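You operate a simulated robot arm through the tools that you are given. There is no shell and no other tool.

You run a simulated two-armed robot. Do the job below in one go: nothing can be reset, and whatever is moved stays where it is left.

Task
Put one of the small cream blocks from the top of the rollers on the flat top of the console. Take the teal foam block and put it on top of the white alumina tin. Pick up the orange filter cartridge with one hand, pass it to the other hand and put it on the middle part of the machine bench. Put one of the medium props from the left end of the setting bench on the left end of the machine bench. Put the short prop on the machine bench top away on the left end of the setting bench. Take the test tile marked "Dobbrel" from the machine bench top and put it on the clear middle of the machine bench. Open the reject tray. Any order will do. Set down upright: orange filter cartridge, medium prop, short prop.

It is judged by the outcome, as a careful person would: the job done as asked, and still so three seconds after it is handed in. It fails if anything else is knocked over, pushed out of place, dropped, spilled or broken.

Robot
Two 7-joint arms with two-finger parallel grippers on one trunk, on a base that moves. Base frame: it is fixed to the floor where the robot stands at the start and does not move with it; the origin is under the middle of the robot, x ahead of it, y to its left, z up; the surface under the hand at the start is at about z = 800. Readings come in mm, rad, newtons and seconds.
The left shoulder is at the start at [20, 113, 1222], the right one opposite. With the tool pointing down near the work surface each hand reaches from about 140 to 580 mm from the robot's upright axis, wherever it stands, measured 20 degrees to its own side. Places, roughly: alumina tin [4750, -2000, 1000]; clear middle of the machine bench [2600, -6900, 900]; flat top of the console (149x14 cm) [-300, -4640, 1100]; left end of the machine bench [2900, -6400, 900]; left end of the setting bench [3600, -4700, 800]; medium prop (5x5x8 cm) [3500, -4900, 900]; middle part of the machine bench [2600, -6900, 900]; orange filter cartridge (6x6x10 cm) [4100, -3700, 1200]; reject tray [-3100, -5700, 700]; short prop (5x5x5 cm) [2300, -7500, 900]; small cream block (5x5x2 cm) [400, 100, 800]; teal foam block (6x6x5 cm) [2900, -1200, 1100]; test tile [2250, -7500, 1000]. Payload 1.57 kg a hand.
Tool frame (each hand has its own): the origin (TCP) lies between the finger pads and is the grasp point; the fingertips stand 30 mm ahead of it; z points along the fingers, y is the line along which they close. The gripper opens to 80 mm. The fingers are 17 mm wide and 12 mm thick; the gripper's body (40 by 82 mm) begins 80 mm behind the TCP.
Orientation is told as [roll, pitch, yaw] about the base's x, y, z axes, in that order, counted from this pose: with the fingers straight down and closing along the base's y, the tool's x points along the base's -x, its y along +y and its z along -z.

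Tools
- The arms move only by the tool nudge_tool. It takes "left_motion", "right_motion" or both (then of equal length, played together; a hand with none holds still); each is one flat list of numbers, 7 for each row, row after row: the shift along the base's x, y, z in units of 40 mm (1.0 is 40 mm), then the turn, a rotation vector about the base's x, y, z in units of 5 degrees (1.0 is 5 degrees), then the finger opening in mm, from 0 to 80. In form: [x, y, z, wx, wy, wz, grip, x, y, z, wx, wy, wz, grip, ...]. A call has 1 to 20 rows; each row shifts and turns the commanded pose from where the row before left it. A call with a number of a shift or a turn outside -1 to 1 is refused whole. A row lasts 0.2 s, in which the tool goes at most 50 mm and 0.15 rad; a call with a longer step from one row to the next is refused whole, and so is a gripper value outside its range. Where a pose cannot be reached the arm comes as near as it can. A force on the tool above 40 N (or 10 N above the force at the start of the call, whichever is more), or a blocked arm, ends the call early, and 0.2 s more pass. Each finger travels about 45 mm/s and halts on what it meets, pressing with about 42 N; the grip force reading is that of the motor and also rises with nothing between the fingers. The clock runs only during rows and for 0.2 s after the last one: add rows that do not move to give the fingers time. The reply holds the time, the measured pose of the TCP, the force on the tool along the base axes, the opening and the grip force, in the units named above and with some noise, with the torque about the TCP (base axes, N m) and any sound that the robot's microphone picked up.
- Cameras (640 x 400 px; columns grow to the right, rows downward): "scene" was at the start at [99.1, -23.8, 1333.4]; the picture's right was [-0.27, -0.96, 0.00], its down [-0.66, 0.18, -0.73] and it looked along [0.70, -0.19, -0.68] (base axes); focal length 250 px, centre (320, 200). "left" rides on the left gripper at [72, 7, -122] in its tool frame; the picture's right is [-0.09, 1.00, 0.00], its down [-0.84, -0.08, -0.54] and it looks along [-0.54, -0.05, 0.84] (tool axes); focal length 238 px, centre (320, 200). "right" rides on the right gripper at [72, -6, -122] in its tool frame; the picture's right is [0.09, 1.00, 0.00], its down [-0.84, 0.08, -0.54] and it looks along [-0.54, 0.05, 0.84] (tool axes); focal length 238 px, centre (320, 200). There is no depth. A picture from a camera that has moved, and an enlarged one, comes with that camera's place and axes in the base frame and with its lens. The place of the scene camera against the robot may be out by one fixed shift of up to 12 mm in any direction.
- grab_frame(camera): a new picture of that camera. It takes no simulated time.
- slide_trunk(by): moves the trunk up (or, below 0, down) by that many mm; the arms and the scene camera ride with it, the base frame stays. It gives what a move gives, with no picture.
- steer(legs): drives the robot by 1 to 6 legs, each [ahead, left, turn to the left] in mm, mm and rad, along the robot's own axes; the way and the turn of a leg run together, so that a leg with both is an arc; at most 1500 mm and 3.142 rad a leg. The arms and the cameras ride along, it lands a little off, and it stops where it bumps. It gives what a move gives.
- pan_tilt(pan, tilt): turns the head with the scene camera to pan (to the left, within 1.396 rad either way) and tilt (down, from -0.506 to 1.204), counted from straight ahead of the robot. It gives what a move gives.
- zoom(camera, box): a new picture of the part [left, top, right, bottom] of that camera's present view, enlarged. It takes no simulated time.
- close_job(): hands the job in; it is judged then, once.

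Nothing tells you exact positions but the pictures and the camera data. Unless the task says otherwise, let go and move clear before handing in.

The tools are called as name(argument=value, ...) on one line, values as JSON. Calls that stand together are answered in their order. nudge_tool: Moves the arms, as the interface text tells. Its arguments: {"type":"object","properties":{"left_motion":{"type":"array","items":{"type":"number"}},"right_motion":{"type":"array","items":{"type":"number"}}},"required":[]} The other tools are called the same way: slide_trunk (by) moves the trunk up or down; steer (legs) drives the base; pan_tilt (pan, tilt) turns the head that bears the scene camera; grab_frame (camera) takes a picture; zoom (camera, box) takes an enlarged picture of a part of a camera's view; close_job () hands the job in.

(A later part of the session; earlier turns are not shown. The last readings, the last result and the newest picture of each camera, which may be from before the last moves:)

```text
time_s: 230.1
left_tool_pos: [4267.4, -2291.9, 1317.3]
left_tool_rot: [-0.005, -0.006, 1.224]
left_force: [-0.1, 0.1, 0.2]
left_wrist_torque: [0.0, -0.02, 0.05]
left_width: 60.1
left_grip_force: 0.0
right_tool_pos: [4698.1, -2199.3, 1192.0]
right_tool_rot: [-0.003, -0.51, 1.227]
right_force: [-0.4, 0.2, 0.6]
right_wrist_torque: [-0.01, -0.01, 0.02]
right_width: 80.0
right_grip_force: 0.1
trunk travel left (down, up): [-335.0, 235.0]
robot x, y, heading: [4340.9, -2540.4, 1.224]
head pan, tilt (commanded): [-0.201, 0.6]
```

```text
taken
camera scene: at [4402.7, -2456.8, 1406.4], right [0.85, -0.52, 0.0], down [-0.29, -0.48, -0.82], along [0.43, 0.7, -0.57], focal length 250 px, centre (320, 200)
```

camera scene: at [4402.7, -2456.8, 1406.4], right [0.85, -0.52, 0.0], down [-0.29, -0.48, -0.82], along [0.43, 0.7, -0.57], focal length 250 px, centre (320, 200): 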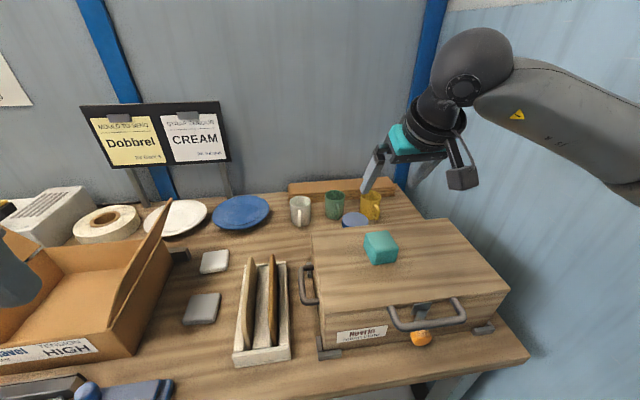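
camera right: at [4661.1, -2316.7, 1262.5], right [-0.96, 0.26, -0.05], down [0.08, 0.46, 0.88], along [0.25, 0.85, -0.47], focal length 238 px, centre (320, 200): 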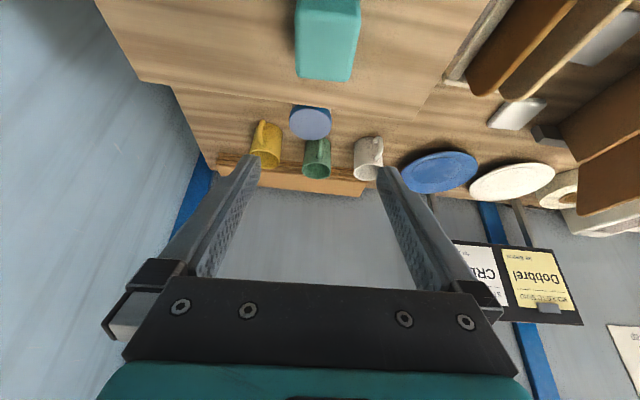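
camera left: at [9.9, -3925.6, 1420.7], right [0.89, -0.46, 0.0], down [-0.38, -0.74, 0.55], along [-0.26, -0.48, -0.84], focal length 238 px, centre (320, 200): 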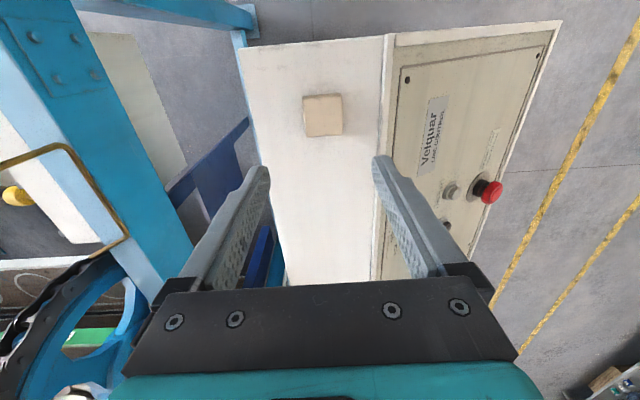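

The hand is straight above the foam. I lower, check alignment midway and grip.

nudge_tool(right_motion=[0, 0, -1, 0, 0, 0, 80, 0, 0, -1, 0, 0, 0, 80, 0, 0, -0.6, 0, 0, 0, 80, 0, 0, 0, 0, 0, 0, 80])

grab_frame(camera="right")

zoom(camera="scene", box=[320, 150, 500, 290])

```text
time_s: 231.1
left_tool_pos: [4265.5, -2290.5, 1316.5]
left_tool_rot: [-0.006, -0.007, 1.226]
left_force: [0.1, 0.0, 0.2]
left_wrist_torque: [-0.01, -0.01, -0.02]
left_width: 59.9
left_grip_force: 0.0
right_tool_pos: [4694.5, -2198.9, 1089.4]
right_tool_rot: [-0.001, -0.512, 1.226]
right_force: [0.5, -0.5, -0.5]
right_wrist_torque: [-0.04, -0.02, 0.01]
right_width: 80.0
right_grip_force: 0.1
trunk travel left (down, up): [-335.0, 235.0]
robot x, y, heading: [4344.5, -2539.2, 1.225]
head pan, tilt (commanded): [-0.201, 0.6]
```

```text
taken
camera right: at [4658.8, -2315.8, 1160.4], right [-0.96, 0.26, -0.05], down [0.08, 0.46, 0.88], along [0.25, 0.85, -0.47], focal length 238 px, centre (320, 200)
```

right: 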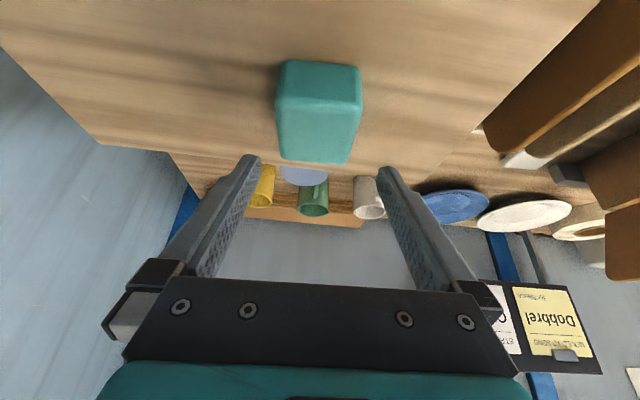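

```text
2.86 times, centred on (410, 220) of scene
camera zoom: at [4402.6, -2457.0, 1406.4], right [0.85, -0.52, 0.0], down [-0.29, -0.48, -0.83], along [0.43, 0.7, -0.56], focal length 713 px, centre (63, 143)
```

zoom: 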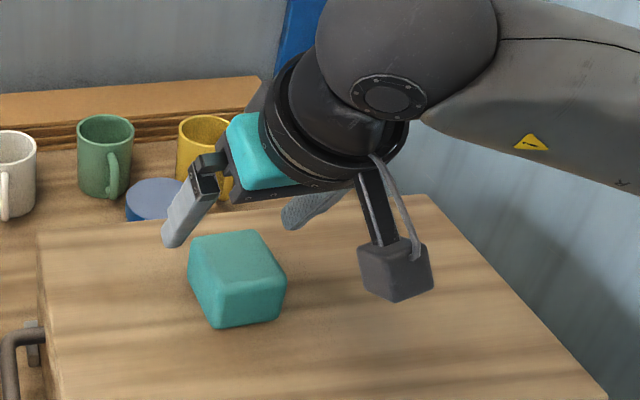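

Well centred. I go down to z ≈ 1030 and grip.

nudge_tool(right_motion=[0.05, 0, -0.8, 0, 0, 0, 80, 0, 0, -0.68, 0, 0, 0, 80, 0, 0, 0, 0, 0, 0, 80, 0, 0, 0, 0, 0, 0, 60, 0, 0, 0, 0, 0, 0, 45, 0, 0, 0, 0, 0, 0, 40, 0, 0, 0, 0, 0, 0, 40, 0, 0, 0, 0, 0, 0, 40])

grab_frame(camera="right")

```text
time_s: 232.9
left_tool_pos: [4264.2, -2291.3, 1318.2]
left_tool_rot: [-0.004, -0.007, 1.226]
left_force: [-0.5, 1.6, 0.3]
left_wrist_torque: [0.0, -0.01, -0.01]
left_width: 60.1
left_grip_force: 0.1
right_tool_pos: [4697.1, -2198.3, 1034.2]
right_tool_rot: [0.0, -0.52, 1.227]
right_force: [-4.9, 1.5, 24.0]
right_wrist_torque: [0.28, 0.39, 0.07]
right_width: 53.7
right_grip_force: 32.2
trunk travel left (down, up): [-335.0, 235.0]
robot x, y, heading: [4346.8, -2538.8, 1.224]
head pan, tilt (commanded): [-0.201, 0.6]
```

```text
taken
camera right: at [4660.2, -2317.4, 1103.1], right [-0.96, 0.26, -0.05], down [0.08, 0.46, 0.89], along [0.25, 0.85, -0.46], focal length 238 px, centre (320, 200)
```

right: 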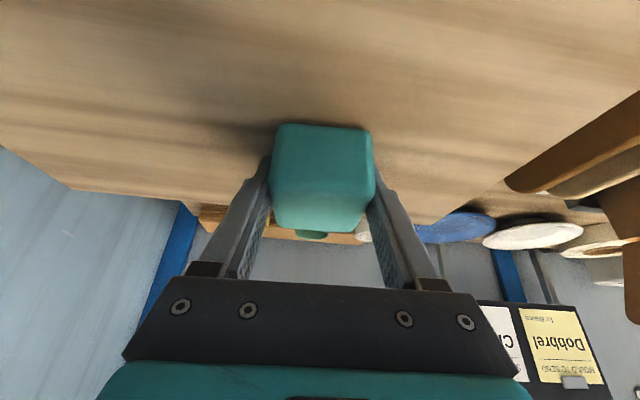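

The fingertips just touch the crate lid. I open slightly, rise 6 mm and grip again.

nudge_tool(right_motion=[0, 0, 0, 0, 0, 0, 72, 0, 0, 0, 0, 0, 0, 72, 0, 0, 0.15, 0, 0, 0, 72, 0, 0, 0.05, 0, 0, 0, 72, 0, 0, 0, 0, 0, 0, 60, 0, 0, 0, 0, 0, 0, 45, 0, 0, 0, 0, 0, 0, 40, 0, 0, 0, 0, 0, 0, 40, 0, 0, 0, 0, 0, 0, 40])

nudge_tool(right_motion=[0, 0, 0.5, 0, 0, 0, 40, 0, 0, 1, 0, 0, 0, 40, 0, 0, 1, 0, 0, 0, 40, 0, 0, 0, 0, 0, 0, 40])

grab_frame(camera="right")

```text
time_s: 234.9
left_tool_pos: [4266.0, -2290.7, 1317.8]
left_tool_rot: [-0.005, -0.008, 1.226]
left_force: [0.3, -0.2, -0.6]
left_wrist_torque: [0.0, -0.01, 0.02]
left_width: 59.9
left_grip_force: 0.2
right_tool_pos: [4699.3, -2199.2, 1038.4]
right_tool_rot: [-0.005, -0.512, 1.227]
right_force: [0.7, -0.4, 0.3]
right_wrist_torque: [0.03, 0.02, -0.01]
right_width: 53.3
right_grip_force: 42.2
trunk travel left (down, up): [-335.0, 235.0]
robot x, y, heading: [4341.8, -2540.3, 1.222]
head pan, tilt (commanded): [-0.201, 0.6]
```

```text
time_s: 235.9
left_tool_pos: [4265.5, -2291.0, 1316.8]
left_tool_rot: [-0.005, -0.006, 1.225]
left_force: [-0.6, -0.5, 0.7]
left_wrist_torque: [0.03, 0.01, -0.02]
left_width: 59.9
left_grip_force: 0.1
right_tool_pos: [4697.6, -2196.5, 1139.8]
right_tool_rot: [-0.004, -0.512, 1.226]
right_force: [0.1, 0.1, -0.4]
right_wrist_torque: [0.0, 0.01, 0.0]
right_width: 53.3
right_grip_force: 42.1
trunk travel left (down, up): [-335.0, 235.0]
robot x, y, heading: [4344.7, -2540.4, 1.222]
head pan, tilt (commanded): [-0.201, 0.6]
```

```text
taken
camera right: at [4660.9, -2313.7, 1209.9], right [-0.96, 0.26, -0.05], down [0.08, 0.46, 0.88], along [0.25, 0.85, -0.47], focal length 238 px, centre (320, 200)
```

right: 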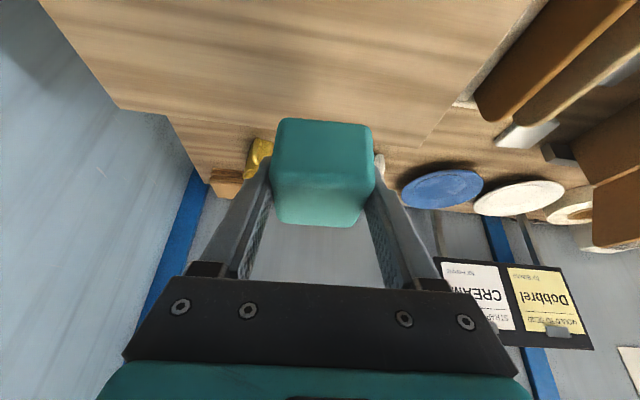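

Gripped cleanly from above. I move over the tin and check the position.

nudge_tool(right_motion=[0.41, 0.9, 0, 0, 0, 0, 40, 0.41, 0.9, 0, 0, 0, 0, 40, 0.41, 0.9, 0, 0, 0, 0, 40, 0.41, 0.89, 0, 0, 0, 0, 40, 0, 0, -0.8, 0, 0, 0, 40, 0, 0, -0.8, 0, 0, 0, 40, 0, 0, 0, 0, 0, 0, 40])

grab_frame(camera="right")

zoom(camera="scene", box=[300, 140, 480, 260])

```text
time_s: 237.5
left_tool_pos: [4266.4, -2291.8, 1316.8]
left_tool_rot: [-0.005, -0.009, 1.225]
left_force: [-0.1, 0.3, -0.2]
left_wrist_torque: [-0.02, 0.0, 0.0]
left_width: 60.0
left_grip_force: 0.1
right_tool_pos: [4763.6, -2057.4, 1072.5]
right_tool_rot: [-0.001, -0.513, 1.227]
right_force: [0.1, 0.4, 0.0]
right_wrist_torque: [-0.02, 0.0, 0.02]
right_width: 53.5
right_grip_force: 42.1
trunk travel left (down, up): [-335.0, 235.0]
robot x, y, heading: [4343.3, -2538.0, 1.218]
head pan, tilt (commanded): [-0.201, 0.6]
```

```text
taken
camera right: at [4726.8, -2175.4, 1144.2], right [-0.96, 0.26, -0.05], down [0.08, 0.46, 0.88], along [0.25, 0.85, -0.47], focal length 238 px, centre (320, 200)
```

right: 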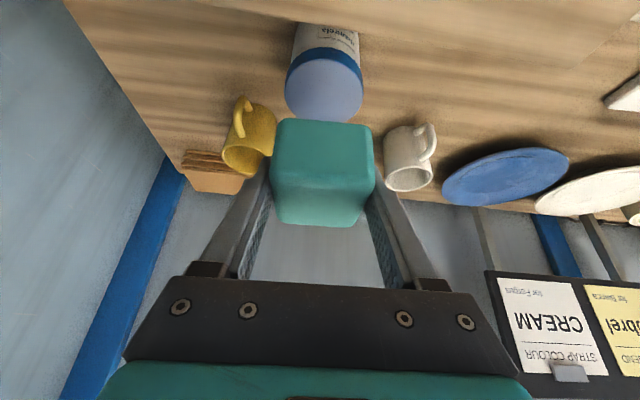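

```text
3.33 times, centred on (390, 200) of scene
camera zoom: at [4402.7, -2457.2, 1406.4], right [0.85, -0.52, 0.0], down [-0.29, -0.48, -0.83], along [0.43, 0.7, -0.56], focal length 832 px, centre (87, 200)
```

zoom: 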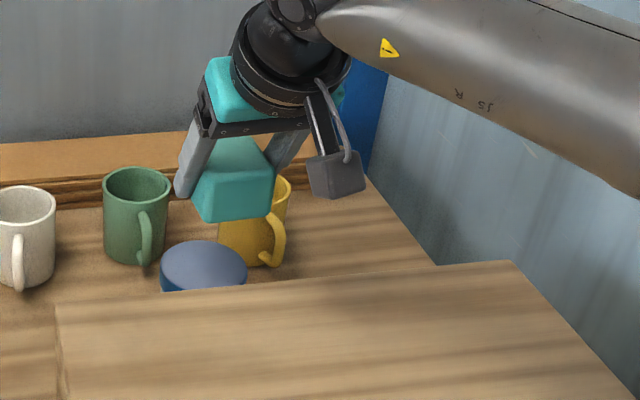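

The wrist camera now shows the white tin's label. I read it before setting down.

zoom(camera="right", box=[260, 0, 400, 130])

```text
3.08 times, centred on (330, 65) of right
camera zoom: at [4726.8, -2175.4, 1144.2], right [-0.96, 0.26, -0.05], down [0.08, 0.46, 0.88], along [0.25, 0.85, -0.47], focal length 733 px, centre (289, 615)
```

zoom: 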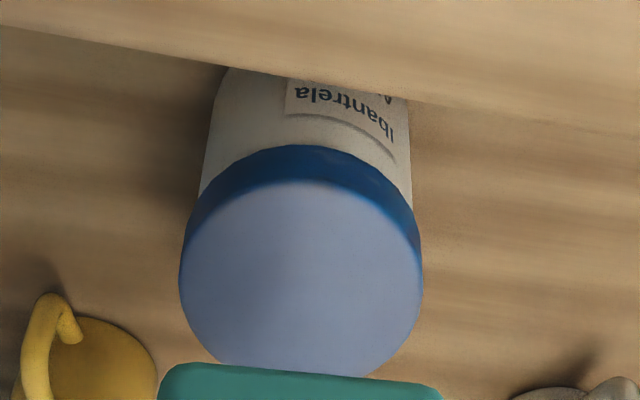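

It's the "Ibantrela A…" tin (alumina). I shift 4 mm and lower slowly onto the lid.

nudge_tool(right_motion=[0.02, 0.1, -0.5, 0, 0, 0, 40, 0, 0, -0.5, 0, 0, 0, 40, 0, 0, -0.2, 0, 0, 0, 40, 0, 0, 0, 0, 0, 0, 40])

nudge_tool(right_motion=[0, 0, -0.1, 0, 0, 0, 40, 0, 0, 0, 0, 0, 0, 40])

nudge_tool(right_motion=[0, 0, -0.1, 0, 0, 0, 40, 0, 0, 0, 0, 0, 0, 40])

```text
time_s: 238.5
left_tool_pos: [4266.2, -2291.6, 1317.4]
left_tool_rot: [-0.005, -0.007, 1.227]
left_force: [-0.1, 0.7, 0.3]
left_wrist_torque: [-0.01, -0.02, 0.0]
left_width: 59.7
left_grip_force: 0.0
right_tool_pos: [4766.8, -2053.0, 1024.6]
right_tool_rot: [-0.004, -0.513, 1.227]
right_force: [0.3, 0.2, -0.4]
right_wrist_torque: [0.01, -0.03, -0.02]
right_width: 53.4
right_grip_force: 41.6
trunk travel left (down, up): [-335.0, 235.0]
robot x, y, heading: [4344.9, -2541.2, 1.227]
head pan, tilt (commanded): [-0.201, 0.6]
```

```text
time_s: 239.1
left_tool_pos: [4265.8, -2290.8, 1317.6]
left_tool_rot: [-0.004, -0.006, 1.225]
left_force: [0.4, 0.8, 0.3]
left_wrist_torque: [0.03, 0.01, 0.01]
left_width: 60.0
left_grip_force: 0.0
right_tool_pos: [4767.0, -2052.2, 1020.7]
right_tool_rot: [-0.004, -0.51, 1.225]
right_force: [0.8, 0.2, 0.5]
right_wrist_torque: [-0.01, -0.01, -0.01]
right_width: 53.5
right_grip_force: 42.3
trunk travel left (down, up): [-335.0, 235.0]
robot x, y, heading: [4342.9, -2536.7, 1.224]
head pan, tilt (commanded): [-0.201, 0.6]
```

```text
time_s: 239.7
left_tool_pos: [4266.1, -2291.0, 1318.1]
left_tool_rot: [-0.005, -0.007, 1.225]
left_force: [-0.2, 0.3, 0.5]
left_wrist_torque: [0.02, 0.01, -0.01]
left_width: 60.0
left_grip_force: 0.1
right_tool_pos: [4766.3, -2051.9, 1017.6]
right_tool_rot: [-0.005, -0.511, 1.227]
right_force: [0.4, -0.2, -0.6]
right_wrist_torque: [-0.03, -0.02, 0.04]
right_width: 53.2
right_grip_force: 42.1
trunk travel left (down, up): [-335.0, 235.0]
robot x, y, heading: [4341.8, -2538.9, 1.223]
head pan, tilt (commanded): [-0.201, 0.6]
```

nudge_tool(right_motion=[0, 0, -0.08, 0, 0, 0, 40, 0, 0, 0, 0, 0, 0, 40])

nudge_tool(right_motion=[0, 0, -0.08, 0, 0, 0, 40, 0, 0, 0, 0, 0, 0, 40])

zoom(camera="scene", box=[300, 140, 480, 260])

grab_frame(camera="right")

```text
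time_s: 240.3
left_tool_pos: [4266.3, -2290.4, 1318.4]
left_tool_rot: [-0.004, -0.006, 1.226]
left_force: [-0.5, -0.3, 0.2]
left_wrist_torque: [-0.01, 0.0, -0.01]
left_width: 60.0
left_grip_force: 0.0
right_tool_pos: [4767.1, -2051.8, 1013.7]
right_tool_rot: [-0.002, -0.512, 1.227]
right_force: [-0.1, 0.6, -0.2]
right_wrist_torque: [-0.01, -0.03, -0.03]
right_width: 53.2
right_grip_force: 42.3
trunk travel left (down, up): [-335.0, 235.0]
robot x, y, heading: [4342.3, -2537.8, 1.219]
head pan, tilt (commanded): [-0.201, 0.6]
```

```text
time_s: 240.9
left_tool_pos: [4266.3, -2290.8, 1316.1]
left_tool_rot: [-0.004, -0.008, 1.225]
left_force: [0.2, 0.3, -0.1]
left_wrist_torque: [0.02, 0.01, 0.01]
left_width: 59.9
left_grip_force: 0.1
right_tool_pos: [4768.8, -2051.6, 1011.8]
right_tool_rot: [-0.002, -0.512, 1.227]
right_force: [-0.5, -0.3, -0.1]
right_wrist_torque: [-0.01, 0.01, -0.01]
right_width: 53.4
right_grip_force: 41.9
trunk travel left (down, up): [-335.0, 235.0]
robot x, y, heading: [4343.7, -2535.5, 1.224]
head pan, tilt (commanded): [-0.201, 0.6]
```

```text
3.33 times, centred on (390, 200) of scene
camera zoom: at [4402.6, -2457.0, 1406.4], right [0.85, -0.52, 0.0], down [-0.29, -0.48, -0.83], along [0.43, 0.7, -0.56], focal length 832 px, centre (87, 200)
```

zoom: 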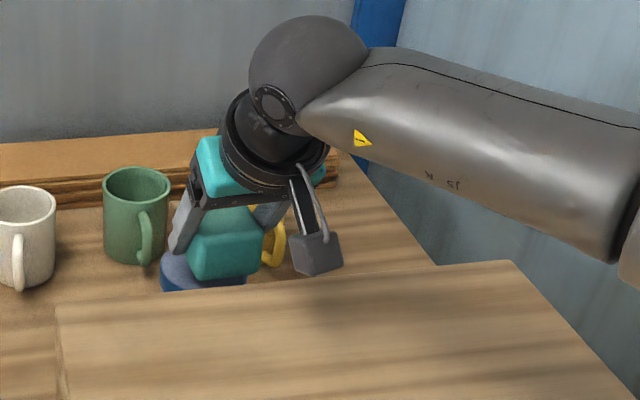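

```text
taken
camera right: at [4730.4, -2169.1, 1082.4], right [-0.96, 0.26, -0.05], down [0.08, 0.46, 0.88], along [0.25, 0.85, -0.47], focal length 238 px, centre (320, 200)
```

right: 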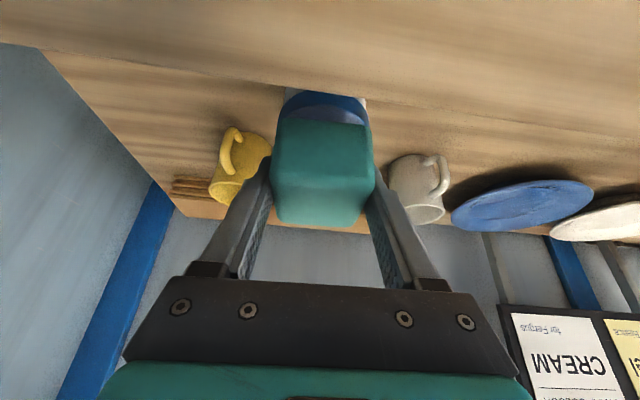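

No contact yet, so the lid is a bit lower than estimated. I zoom in to compare the foam's place to the lid.

zoom(camera="scene", box=[330, 180, 420, 240])

zoom(camera="right", box=[240, 60, 400, 160])

```text
6.67 times, centred on (375, 210) of scene
camera zoom: at [4402.6, -2457.0, 1406.4], right [0.85, -0.52, 0.0], down [-0.29, -0.48, -0.83], along [0.43, 0.7, -0.56], focal length 1663 px, centre (-47, 133)
```

zoom: 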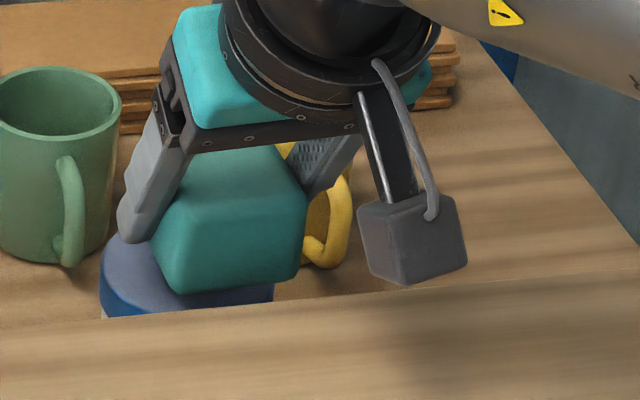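

```text
4.00 times, centred on (320, 110) of right
camera zoom: at [4730.4, -2169.1, 1082.4], right [-0.96, 0.26, -0.05], down [0.08, 0.46, 0.88], along [0.25, 0.85, -0.47], focal length 953 px, centre (320, 560)
```

zoom: 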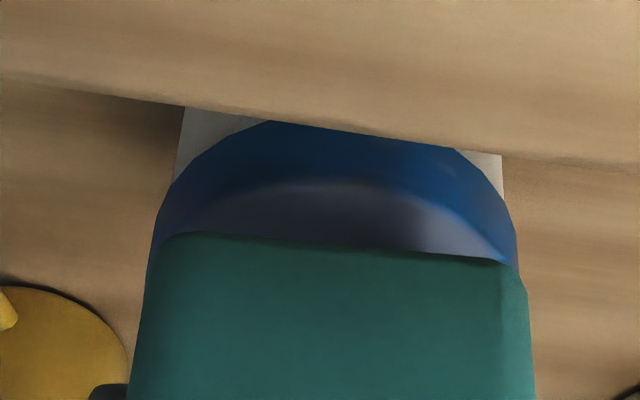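

The foam should move about 7 mm further back to be centred on the lid. I shift and continue down in small steps.

nudge_tool(right_motion=[-0.01, 0.19, 0, 0, 0, 0, 40, 0, 0, -0.08, 0, 0, 0, 40, 0, 0, 0, 0, 0, 0, 40])

nudge_tool(right_motion=[0, 0, -0.08, 0, 0, 0, 40, 0, 0, 0, 0, 0, 0, 40])

nudge_tool(right_motion=[0, 0, -0.08, 0, 0, 0, 40, 0, 0, 0, 0, 0, 0, 40])

```text
time_s: 241.7
left_tool_pos: [4267.0, -2290.6, 1316.6]
left_tool_rot: [-0.006, -0.008, 1.224]
left_force: [-0.2, -0.4, 0.1]
left_wrist_torque: [-0.02, -0.01, -0.02]
left_width: 59.8
left_grip_force: 0.1
right_tool_pos: [4767.5, -2043.4, 1007.8]
right_tool_rot: [-0.002, -0.51, 1.227]
right_force: [0.1, 0.0, 0.4]
right_wrist_torque: [0.01, -0.02, 0.02]
right_width: 53.4
right_grip_force: 41.7
trunk travel left (down, up): [-335.0, 235.0]
robot x, y, heading: [4347.6, -2542.3, 1.222]
head pan, tilt (commanded): [-0.201, 0.6]
```

```text
time_s: 242.3
left_tool_pos: [4266.3, -2290.6, 1317.9]
left_tool_rot: [-0.004, -0.007, 1.225]
left_force: [0.0, 0.1, 0.5]
left_wrist_torque: [0.01, 0.01, 0.0]
left_width: 60.0
left_grip_force: 0.0
right_tool_pos: [4765.3, -2044.2, 1006.4]
right_tool_rot: [-0.002, -0.511, 1.226]
right_force: [0.3, 0.3, -0.5]
right_wrist_torque: [-0.04, -0.02, -0.01]
right_width: 53.3
right_grip_force: 41.7
trunk travel left (down, up): [-335.0, 235.0]
robot x, y, heading: [4343.0, -2540.0, 1.222]
head pan, tilt (commanded): [-0.201, 0.6]
```

```text
time_s: 242.9
left_tool_pos: [4265.7, -2290.8, 1318.1]
left_tool_rot: [-0.004, -0.007, 1.226]
left_force: [0.2, -0.1, 0.4]
left_wrist_torque: [-0.02, 0.0, 0.0]
left_width: 59.9
left_grip_force: 0.0
right_tool_pos: [4766.0, -2042.5, 1001.9]
right_tool_rot: [-0.005, -0.512, 1.229]
right_force: [-0.5, -1.0, -0.3]
right_wrist_torque: [-0.01, 0.04, 0.04]
right_width: 53.4
right_grip_force: 41.7
trunk travel left (down, up): [-335.0, 235.0]
robot x, y, heading: [4341.3, -2540.1, 1.222]
head pan, tilt (commanded): [-0.201, 0.6]
```

nudge_tool(right_motion=[0, 0, -0.08, 0, 0, 0, 40, 0, 0, 0, 0, 0, 0, 40])

zoom(camera="right", box=[240, 60, 400, 160])

zoom(camera="scene", box=[330, 180, 420, 240])

```text
time_s: 243.5
left_tool_pos: [4265.8, -2290.6, 1317.9]
left_tool_rot: [-0.004, -0.007, 1.226]
left_force: [0.1, -0.4, 0.2]
left_wrist_torque: [0.02, 0.01, -0.03]
left_width: 60.1
left_grip_force: 0.1
right_tool_pos: [4765.4, -2042.9, 999.6]
right_tool_rot: [-0.005, -0.512, 1.228]
right_force: [0.2, 0.5, -0.4]
right_wrist_torque: [0.01, -0.03, 0.0]
right_width: 53.2
right_grip_force: 41.7
trunk travel left (down, up): [-335.0, 235.0]
robot x, y, heading: [4344.5, -2540.4, 1.22]
head pan, tilt (commanded): [-0.201, 0.6]
```

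```text
4.00 times, centred on (320, 110) of right
camera zoom: at [4728.8, -2160.1, 1070.1], right [-0.96, 0.26, -0.05], down [0.08, 0.46, 0.88], along [0.25, 0.85, -0.47], focal length 953 px, centre (320, 560)
```

zoom: 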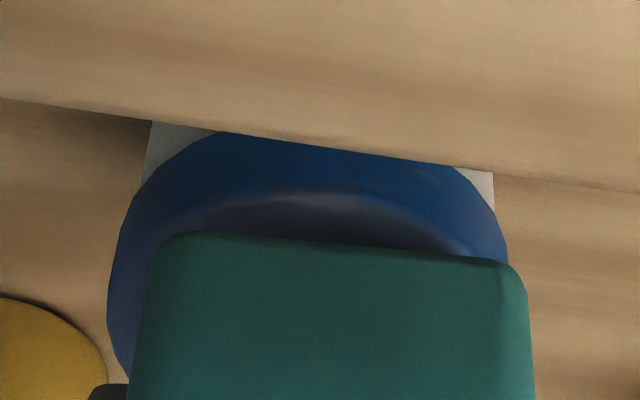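

```text
6.67 times, centred on (375, 210) of scene
camera zoom: at [4402.6, -2457.0, 1406.4], right [0.85, -0.52, 0.0], down [-0.29, -0.48, -0.83], along [0.43, 0.7, -0.56], focal length 1663 px, centre (-47, 133)
```

zoom: 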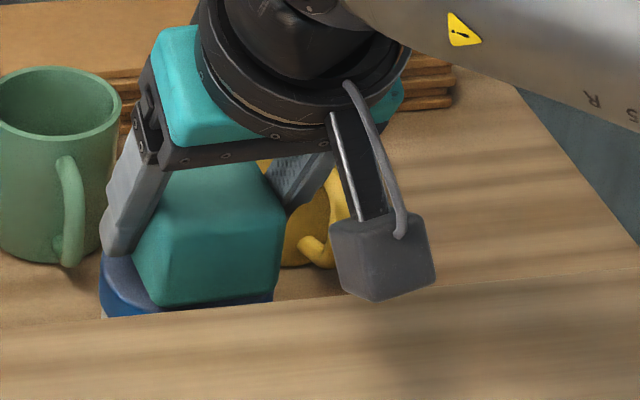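

Alignment is within a few millimetres. I keep lowering to contact.

nudge_tool(right_motion=[0.03, 0, -0.1, 0, 0, 0, 40, 0, 0, 0, 0, 0, 0, 40])

nudge_tool(right_motion=[0, 0, -0.08, 0, 0, 0, 40, 0, 0, 0, 0, 0, 0, 40])

nudge_tool(right_motion=[0, 0, -0.08, 0, 0, 0, 40, 0, 0, 0, 0, 0, 0, 40])

```text
time_s: 244.1
left_tool_pos: [4265.8, -2290.8, 1317.7]
left_tool_rot: [-0.005, -0.008, 1.225]
left_force: [-0.6, -0.1, 0.3]
left_wrist_torque: [0.03, -0.01, -0.02]
left_width: 59.8
left_grip_force: 0.1
right_tool_pos: [4766.3, -2041.9, 994.6]
right_tool_rot: [-0.004, -0.511, 1.227]
right_force: [-0.2, -0.6, 0.3]
right_wrist_torque: [0.0, 0.0, 0.03]
right_width: 53.3
right_grip_force: 42.6
trunk travel left (down, up): [-335.0, 235.0]
robot x, y, heading: [4344.7, -2540.4, 1.222]
head pan, tilt (commanded): [-0.201, 0.6]
```

```text
time_s: 244.7
left_tool_pos: [4265.3, -2291.9, 1317.0]
left_tool_rot: [-0.006, -0.006, 1.227]
left_force: [0.3, -0.5, 0.2]
left_wrist_torque: [-0.02, -0.03, 0.02]
left_width: 60.1
left_grip_force: 0.0
right_tool_pos: [4769.2, -2043.7, 990.8]
right_tool_rot: [-0.003, -0.512, 1.227]
right_force: [-0.2, 0.4, -0.5]
right_wrist_torque: [0.03, 0.03, -0.05]
right_width: 53.3
right_grip_force: 42.3
trunk travel left (down, up): [-335.0, 235.0]
robot x, y, heading: [4340.7, -2541.7, 1.22]
head pan, tilt (commanded): [-0.201, 0.6]
```

```text
time_s: 245.3
left_tool_pos: [4265.9, -2290.6, 1317.0]
left_tool_rot: [-0.005, -0.006, 1.227]
left_force: [0.2, -0.7, -0.2]
left_wrist_torque: [0.01, 0.0, -0.02]
left_width: 59.9
left_grip_force: 0.1
right_tool_pos: [4767.5, -2043.7, 987.9]
right_tool_rot: [-0.004, -0.51, 1.228]
right_force: [-0.3, 0.7, 0.5]
right_wrist_torque: [-0.02, 0.01, 0.01]
right_width: 53.2
right_grip_force: 41.5
trunk travel left (down, up): [-335.0, 235.0]
robot x, y, heading: [4339.9, -2539.8, 1.227]
head pan, tilt (commanded): [-0.201, 0.6]
```

zoom(camera="right", box=[240, 60, 400, 160])

zoom(camera="scene", box=[330, 180, 420, 240])

```text
4.00 times, centred on (320, 110) of right
camera zoom: at [4730.2, -2161.0, 1059.4], right [-0.96, 0.26, -0.05], down [0.08, 0.46, 0.88], along [0.25, 0.85, -0.47], focal length 953 px, centre (320, 560)
```

zoom: 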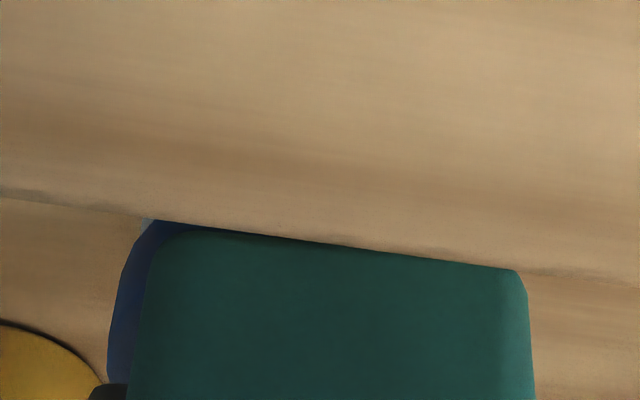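

```text
6.67 times, centred on (375, 210) of scene
camera zoom: at [4402.7, -2457.0, 1406.4], right [0.85, -0.52, 0.0], down [-0.29, -0.48, -0.83], along [0.43, 0.7, -0.56], focal length 1663 px, centre (-47, 133)
```

zoom: 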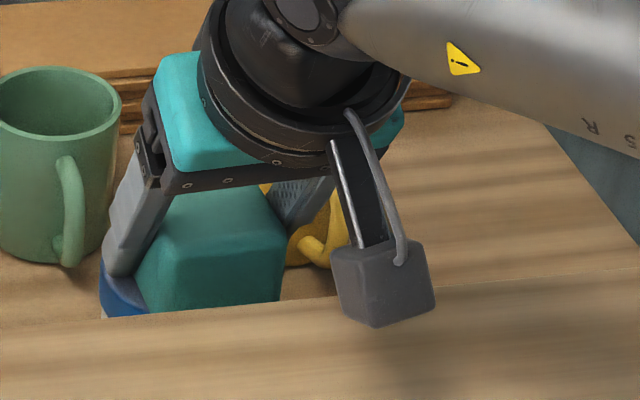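

I keep lowering to find the true lid height by touch.

nudge_tool(right_motion=[0, 0.05, -0.08, 0, 0, 0, 40, 0, 0, 0, 0, 0, 0, 40])

nudge_tool(right_motion=[0, 0.05, -0.08, 0, 0, 0, 40, 0, 0, 0, 0, 0, 0, 40])

nudge_tool(right_motion=[0, 0.05, -0.08, 0, 0, 0, 40, 0, 0, 0, 0, 0, 0, 40])

```text
time_s: 245.9
left_tool_pos: [4265.6, -2292.6, 1317.8]
left_tool_rot: [-0.006, -0.008, 1.224]
left_force: [-0.4, -0.7, 0.7]
left_wrist_torque: [0.01, 0.0, 0.01]
left_width: 60.0
left_grip_force: 0.1
right_tool_pos: [4766.9, -2041.5, 987.4]
right_tool_rot: [0.0, -0.516, 1.225]
right_force: [-0.5, -5.7, 9.7]
right_wrist_torque: [-0.27, 0.08, 0.02]
right_width: 53.7
right_grip_force: 41.7
trunk travel left (down, up): [-335.0, 235.0]
robot x, y, heading: [4344.5, -2540.0, 1.222]
head pan, tilt (commanded): [-0.201, 0.6]
```

```text
time_s: 246.5
left_tool_pos: [4265.4, -2294.6, 1318.5]
left_tool_rot: [-0.008, -0.011, 1.224]
left_force: [-0.2, 0.7, 0.1]
left_wrist_torque: [-0.01, -0.03, 0.02]
left_width: 60.1
left_grip_force: 0.0
right_tool_pos: [4766.3, -2040.1, 987.2]
right_tool_rot: [-0.001, -0.522, 1.227]
right_force: [2.5, -10.3, 26.7]
right_wrist_torque: [-0.61, 0.05, 0.03]
right_width: 53.4
right_grip_force: 41.8
trunk travel left (down, up): [-335.0, 235.0]
robot x, y, heading: [4345.9, -2540.3, 1.224]
head pan, tilt (commanded): [-0.201, 0.6]
```

```text
time_s: 247.0
left_tool_pos: [4266.3, -2290.9, 1316.5]
left_tool_rot: [-0.003, -0.009, 1.224]
left_force: [0.4, -0.1, -0.3]
left_wrist_torque: [-0.02, 0.02, 0.01]
left_width: 60.0
left_grip_force: 0.0
right_tool_pos: [4768.7, -2033.9, 987.1]
right_tool_rot: [0.002, -0.527, 1.225]
right_force: [-0.9, -3.2, 13.7]
right_wrist_torque: [-0.31, 0.16, 0.02]
right_width: 53.4
right_grip_force: 42.4
trunk travel left (down, up): [-335.0, 235.0]
robot x, y, heading: [4339.9, -2538.9, 1.224]
head pan, tilt (commanded): [-0.201, 0.6]
stopped in row 2 (right hand): the force on the tool passed its limit at 41 N (the readings are from after the stop); the commanded pose is now the measured one
```

Contact: the lid is at about z 950, and its centre then comes to about [4773, -2030]. I lift a little, shift 5–6 mm and set down again.

nudge_tool(right_motion=[0, 0, 0.2, 0, 0, 0, 40, 0.11, 0.1, 0, 0, 0, 0, 40, 0, 0, 0, 0, 0, 0, 40])

zoom(camera="right", box=[200, 60, 440, 240])

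zoom(camera="scene", box=[330, 180, 420, 240])

```text
time_s: 247.8
left_tool_pos: [4266.6, -2291.5, 1317.5]
left_tool_rot: [-0.005, -0.009, 1.223]
left_force: [-0.4, 0.9, -0.3]
left_wrist_torque: [-0.03, 0.01, -0.05]
left_width: 59.8
left_grip_force: 0.0
right_tool_pos: [4774.0, -2031.4, 992.5]
right_tool_rot: [-0.002, -0.519, 1.225]
right_force: [-0.5, 0.5, 0.2]
right_wrist_torque: [0.01, -0.01, -0.01]
right_width: 53.3
right_grip_force: 42.2
trunk travel left (down, up): [-335.0, 235.0]
robot x, y, heading: [4344.8, -2539.4, 1.224]
head pan, tilt (commanded): [-0.201, 0.6]
```

```text
2.22 times, centred on (320, 150) of right
camera zoom: at [4736.8, -2148.6, 1061.8], right [-0.96, 0.26, -0.05], down [0.08, 0.46, 0.89], along [0.25, 0.85, -0.46], focal length 530 px, centre (320, 311)
```

zoom: 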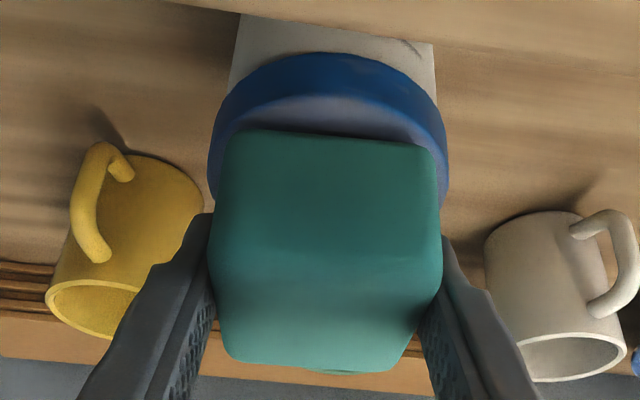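

```text
6.67 times, centred on (375, 210) of scene
camera zoom: at [4402.7, -2457.3, 1406.4], right [0.85, -0.52, 0.0], down [-0.29, -0.48, -0.83], along [0.43, 0.7, -0.56], focal length 1663 px, centre (-47, 133)
```

zoom: 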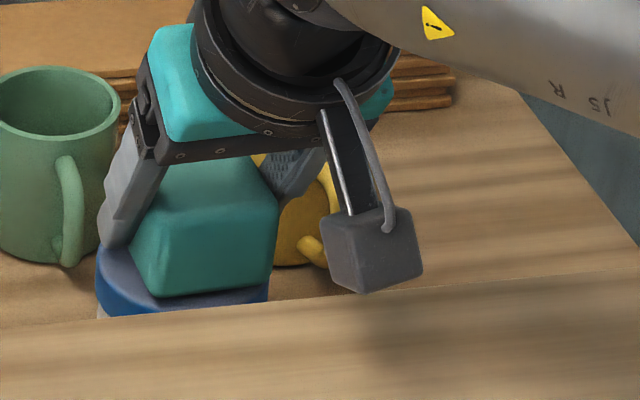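

The foam is centred over the lid as seen from the wrist. I lower to contact and release.

nudge_tool(right_motion=[-0.06, -0.03, -0.06, 0, 0, 0, 40, 0, 0, -0.06, 0, 0, 0, 40, 0, 0, 0, 0, 0, 0, 40])

nudge_tool(right_motion=[0, 0, -0.04, 0, 0, 0, 40, 0, 0, 0, 0, 0, 0, 40])

```text
time_s: 248.6
left_tool_pos: [4266.1, -2291.6, 1318.1]
left_tool_rot: [-0.007, -0.009, 1.224]
left_force: [0.0, 0.3, -0.2]
left_wrist_torque: [-0.01, 0.02, 0.0]
left_width: 60.0
left_grip_force: 0.0
right_tool_pos: [4771.7, -2033.2, 989.0]
right_tool_rot: [-0.002, -0.522, 1.225]
right_force: [-0.6, 0.5, 2.2]
right_wrist_torque: [-0.03, 0.04, 0.01]
right_width: 53.5
right_grip_force: 41.9
trunk travel left (down, up): [-335.0, 235.0]
robot x, y, heading: [4342.0, -2543.8, 1.228]
head pan, tilt (commanded): [-0.201, 0.6]
```

```text
time_s: 249.2
left_tool_pos: [4266.1, -2291.4, 1318.1]
left_tool_rot: [-0.006, -0.009, 1.223]
left_force: [-0.8, 0.5, 0.0]
left_wrist_torque: [-0.03, -0.01, 0.02]
left_width: 59.9
left_grip_force: 0.1
right_tool_pos: [4771.2, -2032.5, 988.2]
right_tool_rot: [-0.003, -0.523, 1.225]
right_force: [1.9, -1.2, 10.1]
right_wrist_torque: [-0.19, 0.0, 0.04]
right_width: 53.2
right_grip_force: 41.9
trunk travel left (down, up): [-335.0, 235.0]
robot x, y, heading: [4343.0, -2539.4, 1.225]
head pan, tilt (commanded): [-0.201, 0.6]
```

Firm light contact. I open the fingers, wait and rise straight up.

nudge_tool(right_motion=[0, 0, 0, 0, 0, 0, 60, 0, 0, 0, 0, 0, 0, 70, 0, 0, 0, 0, 0, 0, 76, 0, 0, 0, 0, 0, 0, 76, 0, 0, 0.3, 0, 0, 0, 76, 0, 0, 0.7, 0, 0, 0, 76, 0, 0, 1, 0, 0, 0, 76, 0, 0, 1, 0, 0, 0, 76, 0, 0, 1, 0, 0, 0, 76, 0, 0, 0, 0, 0, 0, 76])

grab_frame(camera="right")

zoom(camera="scene", box=[320, 160, 440, 250])

```text
time_s: 251.4
left_tool_pos: [4266.7, -2292.0, 1318.4]
left_tool_rot: [-0.005, -0.007, 1.223]
left_force: [0.4, 0.2, -0.7]
left_wrist_torque: [-0.03, -0.02, 0.01]
left_width: 60.3
left_grip_force: 0.0
right_tool_pos: [4770.1, -2030.9, 1146.9]
right_tool_rot: [-0.002, -0.52, 1.225]
right_force: [0.4, -0.2, 0.7]
right_wrist_torque: [0.01, -0.02, 0.01]
right_width: 76.0
right_grip_force: 0.0
trunk travel left (down, up): [-335.0, 235.0]
robot x, y, heading: [4345.0, -2538.7, 1.222]
head pan, tilt (commanded): [-0.201, 0.6]
```

```text
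taken
camera right: at [4733.9, -2148.6, 1217.5], right [-0.96, 0.26, -0.05], down [0.08, 0.46, 0.89], along [0.25, 0.85, -0.46], focal length 238 px, centre (320, 200)
```

right: 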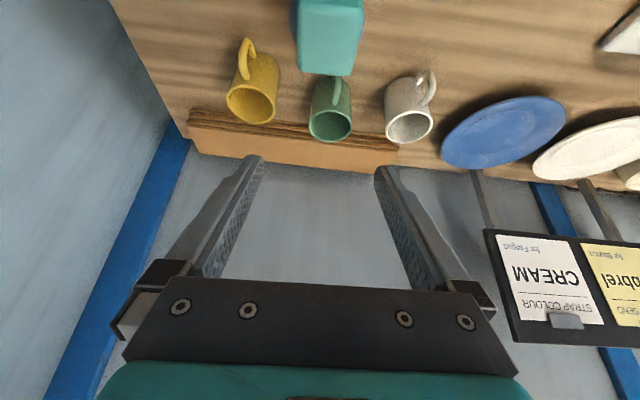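

```text
4.44 times, centred on (380, 205) of scene
camera zoom: at [4402.9, -2457.1, 1406.4], right [0.85, -0.52, 0.0], down [-0.29, -0.48, -0.82], along [0.43, 0.7, -0.57], focal length 1109 px, centre (53, 178)
```

zoom: 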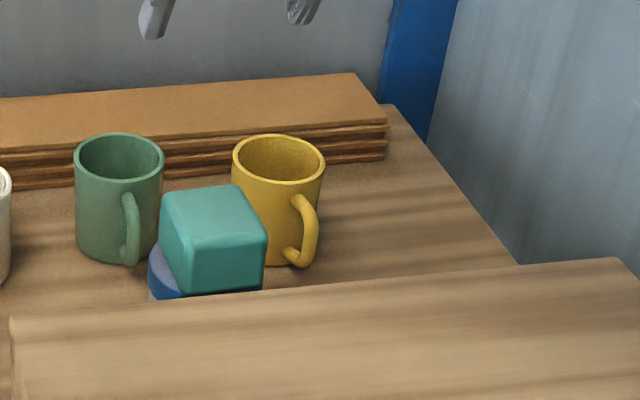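

The teal foam rests on the white tin's lid. Next the orange cartridge on the furnace: I back away from the table, go left, turn to face the wall side and approach the furnace.

steer(legs=[[-350, 0, 0], [0, 650, 0], [0, 0, -1.57]])

pan_tilt(pan=-0.6, tilt=0.3)

grab_frame(camera="scene")

```text
time_s: 260.7
left_tool_pos: [3878.8, -2582.1, 1317.3]
left_tool_rot: [-0.006, -0.008, -0.388]
left_force: [0.7, -1.1, 0.0]
left_wrist_torque: [-0.01, 0.0, -0.02]
left_width: 59.9
left_grip_force: 0.1
right_tool_pos: [4118.3, -3097.5, 1146.9]
right_tool_rot: [-0.003, -0.521, -0.385]
right_force: [0.7, -0.8, 0.4]
right_wrist_torque: [0.01, -0.01, 0.0]
right_width: 76.3
right_grip_force: 0.1
trunk travel left (down, up): [-335.0, 235.0]
robot x, y, heading: [3627.0, -2648.2, -0.384]
head pan, tilt (commanded): [-0.201, 0.6]
```

```text
time_s: 261.6
left_tool_pos: [3878.3, -2581.9, 1317.4]
left_tool_rot: [-0.006, -0.006, -0.388]
left_force: [0.1, -0.2, 0.4]
left_wrist_torque: [-0.01, -0.03, -0.01]
left_width: 59.7
left_grip_force: 0.0
right_tool_pos: [4117.9, -3097.0, 1147.5]
right_tool_rot: [-0.002, -0.52, -0.386]
right_force: [-0.2, -0.6, 0.9]
right_wrist_torque: [0.02, 0.0, -0.03]
right_width: 76.2
right_grip_force: 0.0
trunk travel left (down, up): [-335.0, 235.0]
robot x, y, heading: [3627.0, -2644.3, -0.384]
head pan, tilt (commanded): [-0.6, 0.3]
```

```text
taken
camera scene: at [3696.2, -2733.2, 1433.8], right [-0.83, -0.55, 0.0], down [-0.16, 0.25, -0.96], along [0.53, -0.8, -0.3], focal length 250 px, centre (320, 200)
```

scene: 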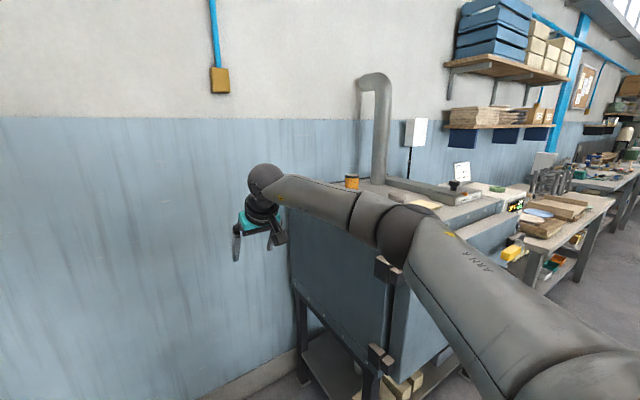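

The cartridge stands at about [4143, -3645], z 1135–1235, some 400 mm behind the furnace's front. I raise the trunk and hand, then slide right to stand in front of it.

slide_trunk(by=150)

nudge_tool(right_motion=[-0.8, 0.3, 0.6, 0, 0, 0, 76, -0.8, 0.3, 0.6, 0, 0, 0, 76, -0.8, 0.3, 0.6, 0, 0, 0, 76, 0, 0, 0, 0, 0, 0, 76])

steer(legs=[[0, 0, 0.034], [0, -600, 0]])

pan_tilt(pan=-0.2, tilt=0.5)

grab_frame(camera="scene")

grab_frame(camera="right")

```text
time_s: 263.3
left_tool_pos: [3878.3, -2583.3, 1466.7]
left_tool_rot: [-0.005, -0.008, -0.387]
left_force: [-0.7, 0.1, 0.2]
left_wrist_torque: [0.02, 0.01, 0.01]
left_width: 59.9
left_grip_force: 0.1
right_tool_pos: [4118.1, -3096.4, 1296.9]
right_tool_rot: [-0.002, -0.521, -0.386]
right_force: [-0.6, 0.0, 1.1]
right_wrist_torque: [-0.01, 0.01, -0.01]
right_width: 76.1
right_grip_force: 0.1
trunk travel left (down, up): [-485.0, 85.0]
robot x, y, heading: [3624.6, -2650.3, -0.388]
head pan, tilt (commanded): [-0.6, 0.3]
```

```text
time_s: 264.3
left_tool_pos: [3879.4, -2582.5, 1465.9]
left_tool_rot: [-0.005, -0.008, -0.387]
left_force: [0.0, 0.0, 0.6]
left_wrist_torque: [0.01, 0.04, -0.01]
left_width: 60.0
left_grip_force: 0.2
right_tool_pos: [4020.4, -3063.3, 1367.4]
right_tool_rot: [-0.002, -0.52, -0.385]
right_force: [0.4, 0.4, -0.5]
right_wrist_torque: [0.01, 0.01, -0.01]
right_width: 75.6
right_grip_force: 0.1
trunk travel left (down, up): [-485.0, 85.0]
robot x, y, heading: [3626.8, -2651.2, -0.39]
head pan, tilt (commanded): [-0.6, 0.3]
```

```text
time_s: 268.0
left_tool_pos: [3677.4, -3116.9, 1467.7]
left_tool_rot: [-0.005, -0.006, -0.341]
left_force: [-1.1, 0.1, 0.2]
left_wrist_torque: [0.01, 0.0, -0.03]
left_width: 60.0
left_grip_force: 0.0
right_tool_pos: [3840.2, -3592.1, 1368.3]
right_tool_rot: [-0.001, -0.518, -0.34]
right_force: [0.3, 0.0, 0.5]
right_wrist_torque: [0.0, 0.03, -0.03]
right_width: 75.9
right_grip_force: 0.1
trunk travel left (down, up): [-485.0, 85.0]
robot x, y, heading: [3426.7, -3196.3, -0.344]
head pan, tilt (commanded): [-0.6, 0.3]
```

```text
time_s: 268.9
left_tool_pos: [3676.7, -3117.7, 1468.4]
left_tool_rot: [-0.003, -0.008, -0.343]
left_force: [0.3, 0.8, 0.0]
left_wrist_torque: [-0.02, 0.0, -0.06]
left_width: 60.0
left_grip_force: 0.1
right_tool_pos: [3839.8, -3590.9, 1368.2]
right_tool_rot: [-0.003, -0.52, -0.341]
right_force: [0.0, -0.1, -0.2]
right_wrist_torque: [0.01, -0.01, -0.01]
right_width: 76.1
right_grip_force: 0.1
trunk travel left (down, up): [-485.0, 85.0]
robot x, y, heading: [3428.6, -3195.3, -0.342]
head pan, tilt (commanded): [-0.201, 0.499]
```

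```text
taken
camera scene: at [3524.2, -3248.7, 1565.5], right [-0.52, -0.86, 0.0], down [-0.41, 0.25, -0.88], along [0.75, -0.45, -0.48], focal length 250 px, centre (320, 200)
```

scene: 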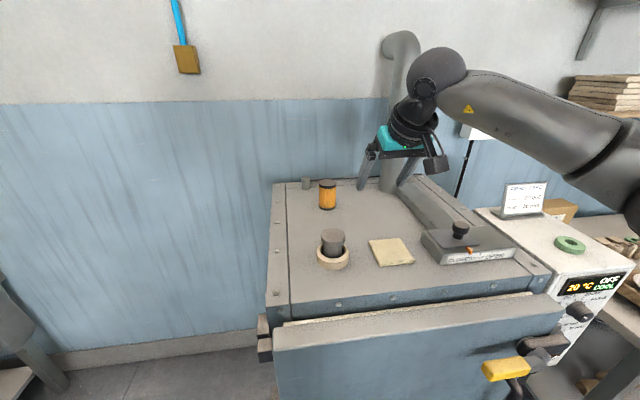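

```text
taken
camera right: at [3720.5, -3555.8, 1438.3], right [0.26, 0.97, -0.05], down [0.46, -0.08, 0.89], along [0.85, -0.25, -0.46], focal length 238 px, centre (320, 200)
```

right: 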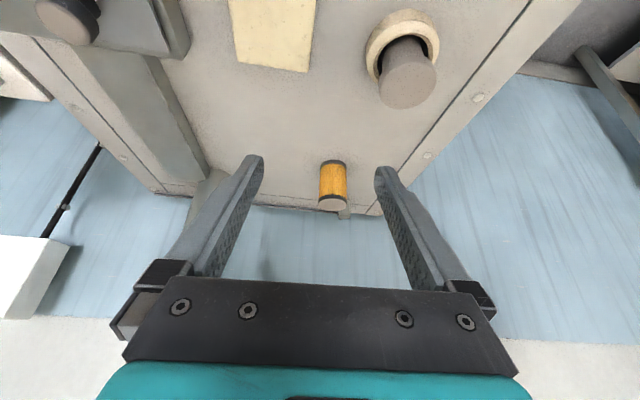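

The cartridge base is at about [4160, -3658, 1117], top at 1217, with free space around it. I set the right hand to 45° pitch and drive 140 mm closer.

nudge_tool(right_motion=[0, 0, 0, -0.335, -0.942, 0, 80, 0, 0, 0, -0.335, -0.942, 0, 80, 0, 0, 0, -0.335, -0.942, 0, 80, 0, 0, 0, 0, 0, 0, 80])

steer(legs=[[140, 0, 0]])

grab_frame(camera="right")

grab_frame(camera="scene")

```text
time_s: 269.9
left_tool_pos: [3677.2, -3117.6, 1467.9]
left_tool_rot: [-0.006, -0.006, -0.342]
left_force: [-1.2, -0.2, 0.3]
left_wrist_torque: [0.01, 0.0, -0.02]
left_width: 60.0
left_grip_force: 0.0
right_tool_pos: [3838.8, -3591.2, 1368.3]
right_tool_rot: [-0.002, -0.784, -0.34]
right_force: [0.0, -0.7, 0.1]
right_wrist_torque: [-0.01, 0.0, -0.01]
right_width: 80.2
right_grip_force: 0.1
trunk travel left (down, up): [-485.0, 85.0]
robot x, y, heading: [3425.7, -3194.9, -0.342]
head pan, tilt (commanded): [-0.201, 0.499]
```

```text
time_s: 271.2
left_tool_pos: [3808.1, -3165.3, 1466.9]
left_tool_rot: [-0.005, -0.007, -0.343]
left_force: [0.3, 0.0, -0.7]
left_wrist_torque: [0.03, 0.01, 0.02]
left_width: 60.2
left_grip_force: 0.0
right_tool_pos: [3972.8, -3639.5, 1367.3]
right_tool_rot: [-0.002, -0.781, -0.341]
right_force: [-0.3, 0.2, 0.0]
right_wrist_torque: [0.0, -0.02, -0.03]
right_width: 80.2
right_grip_force: 0.1
trunk travel left (down, up): [-485.0, 85.0]
robot x, y, heading: [3558.6, -3242.7, -0.345]
head pan, tilt (commanded): [-0.201, 0.499]
```

```text
taken
camera right: at [3839.7, -3599.2, 1403.5], right [0.27, 0.96, -0.07], down [0.23, 0.0, 0.97], along [0.94, -0.28, -0.22], focal length 238 px, centre (320, 200)
```

right: 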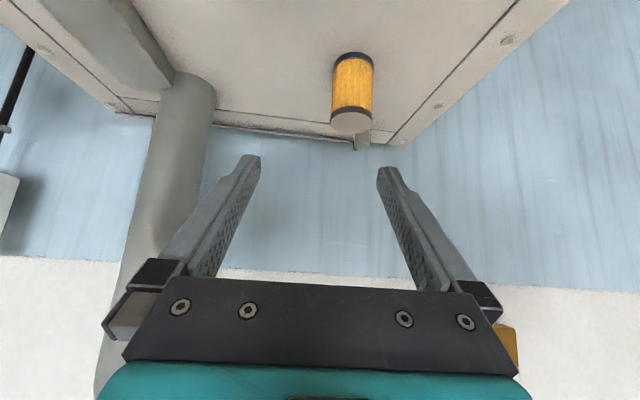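

```text
taken
camera scene: at [3657.1, -3296.3, 1565.4], right [-0.52, -0.86, 0.0], down [-0.41, 0.25, -0.88], along [0.75, -0.46, -0.48], focal length 250 px, centre (320, 200)
```

scene: 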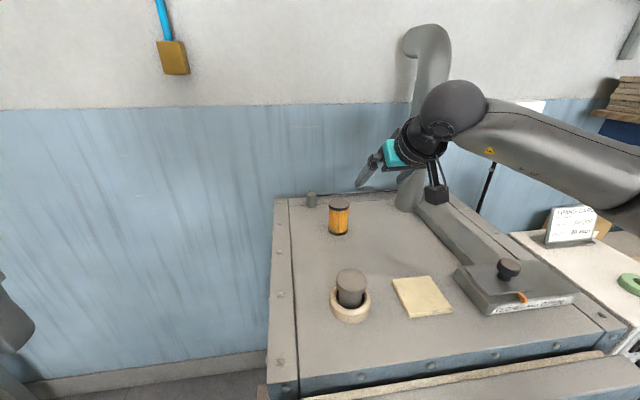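

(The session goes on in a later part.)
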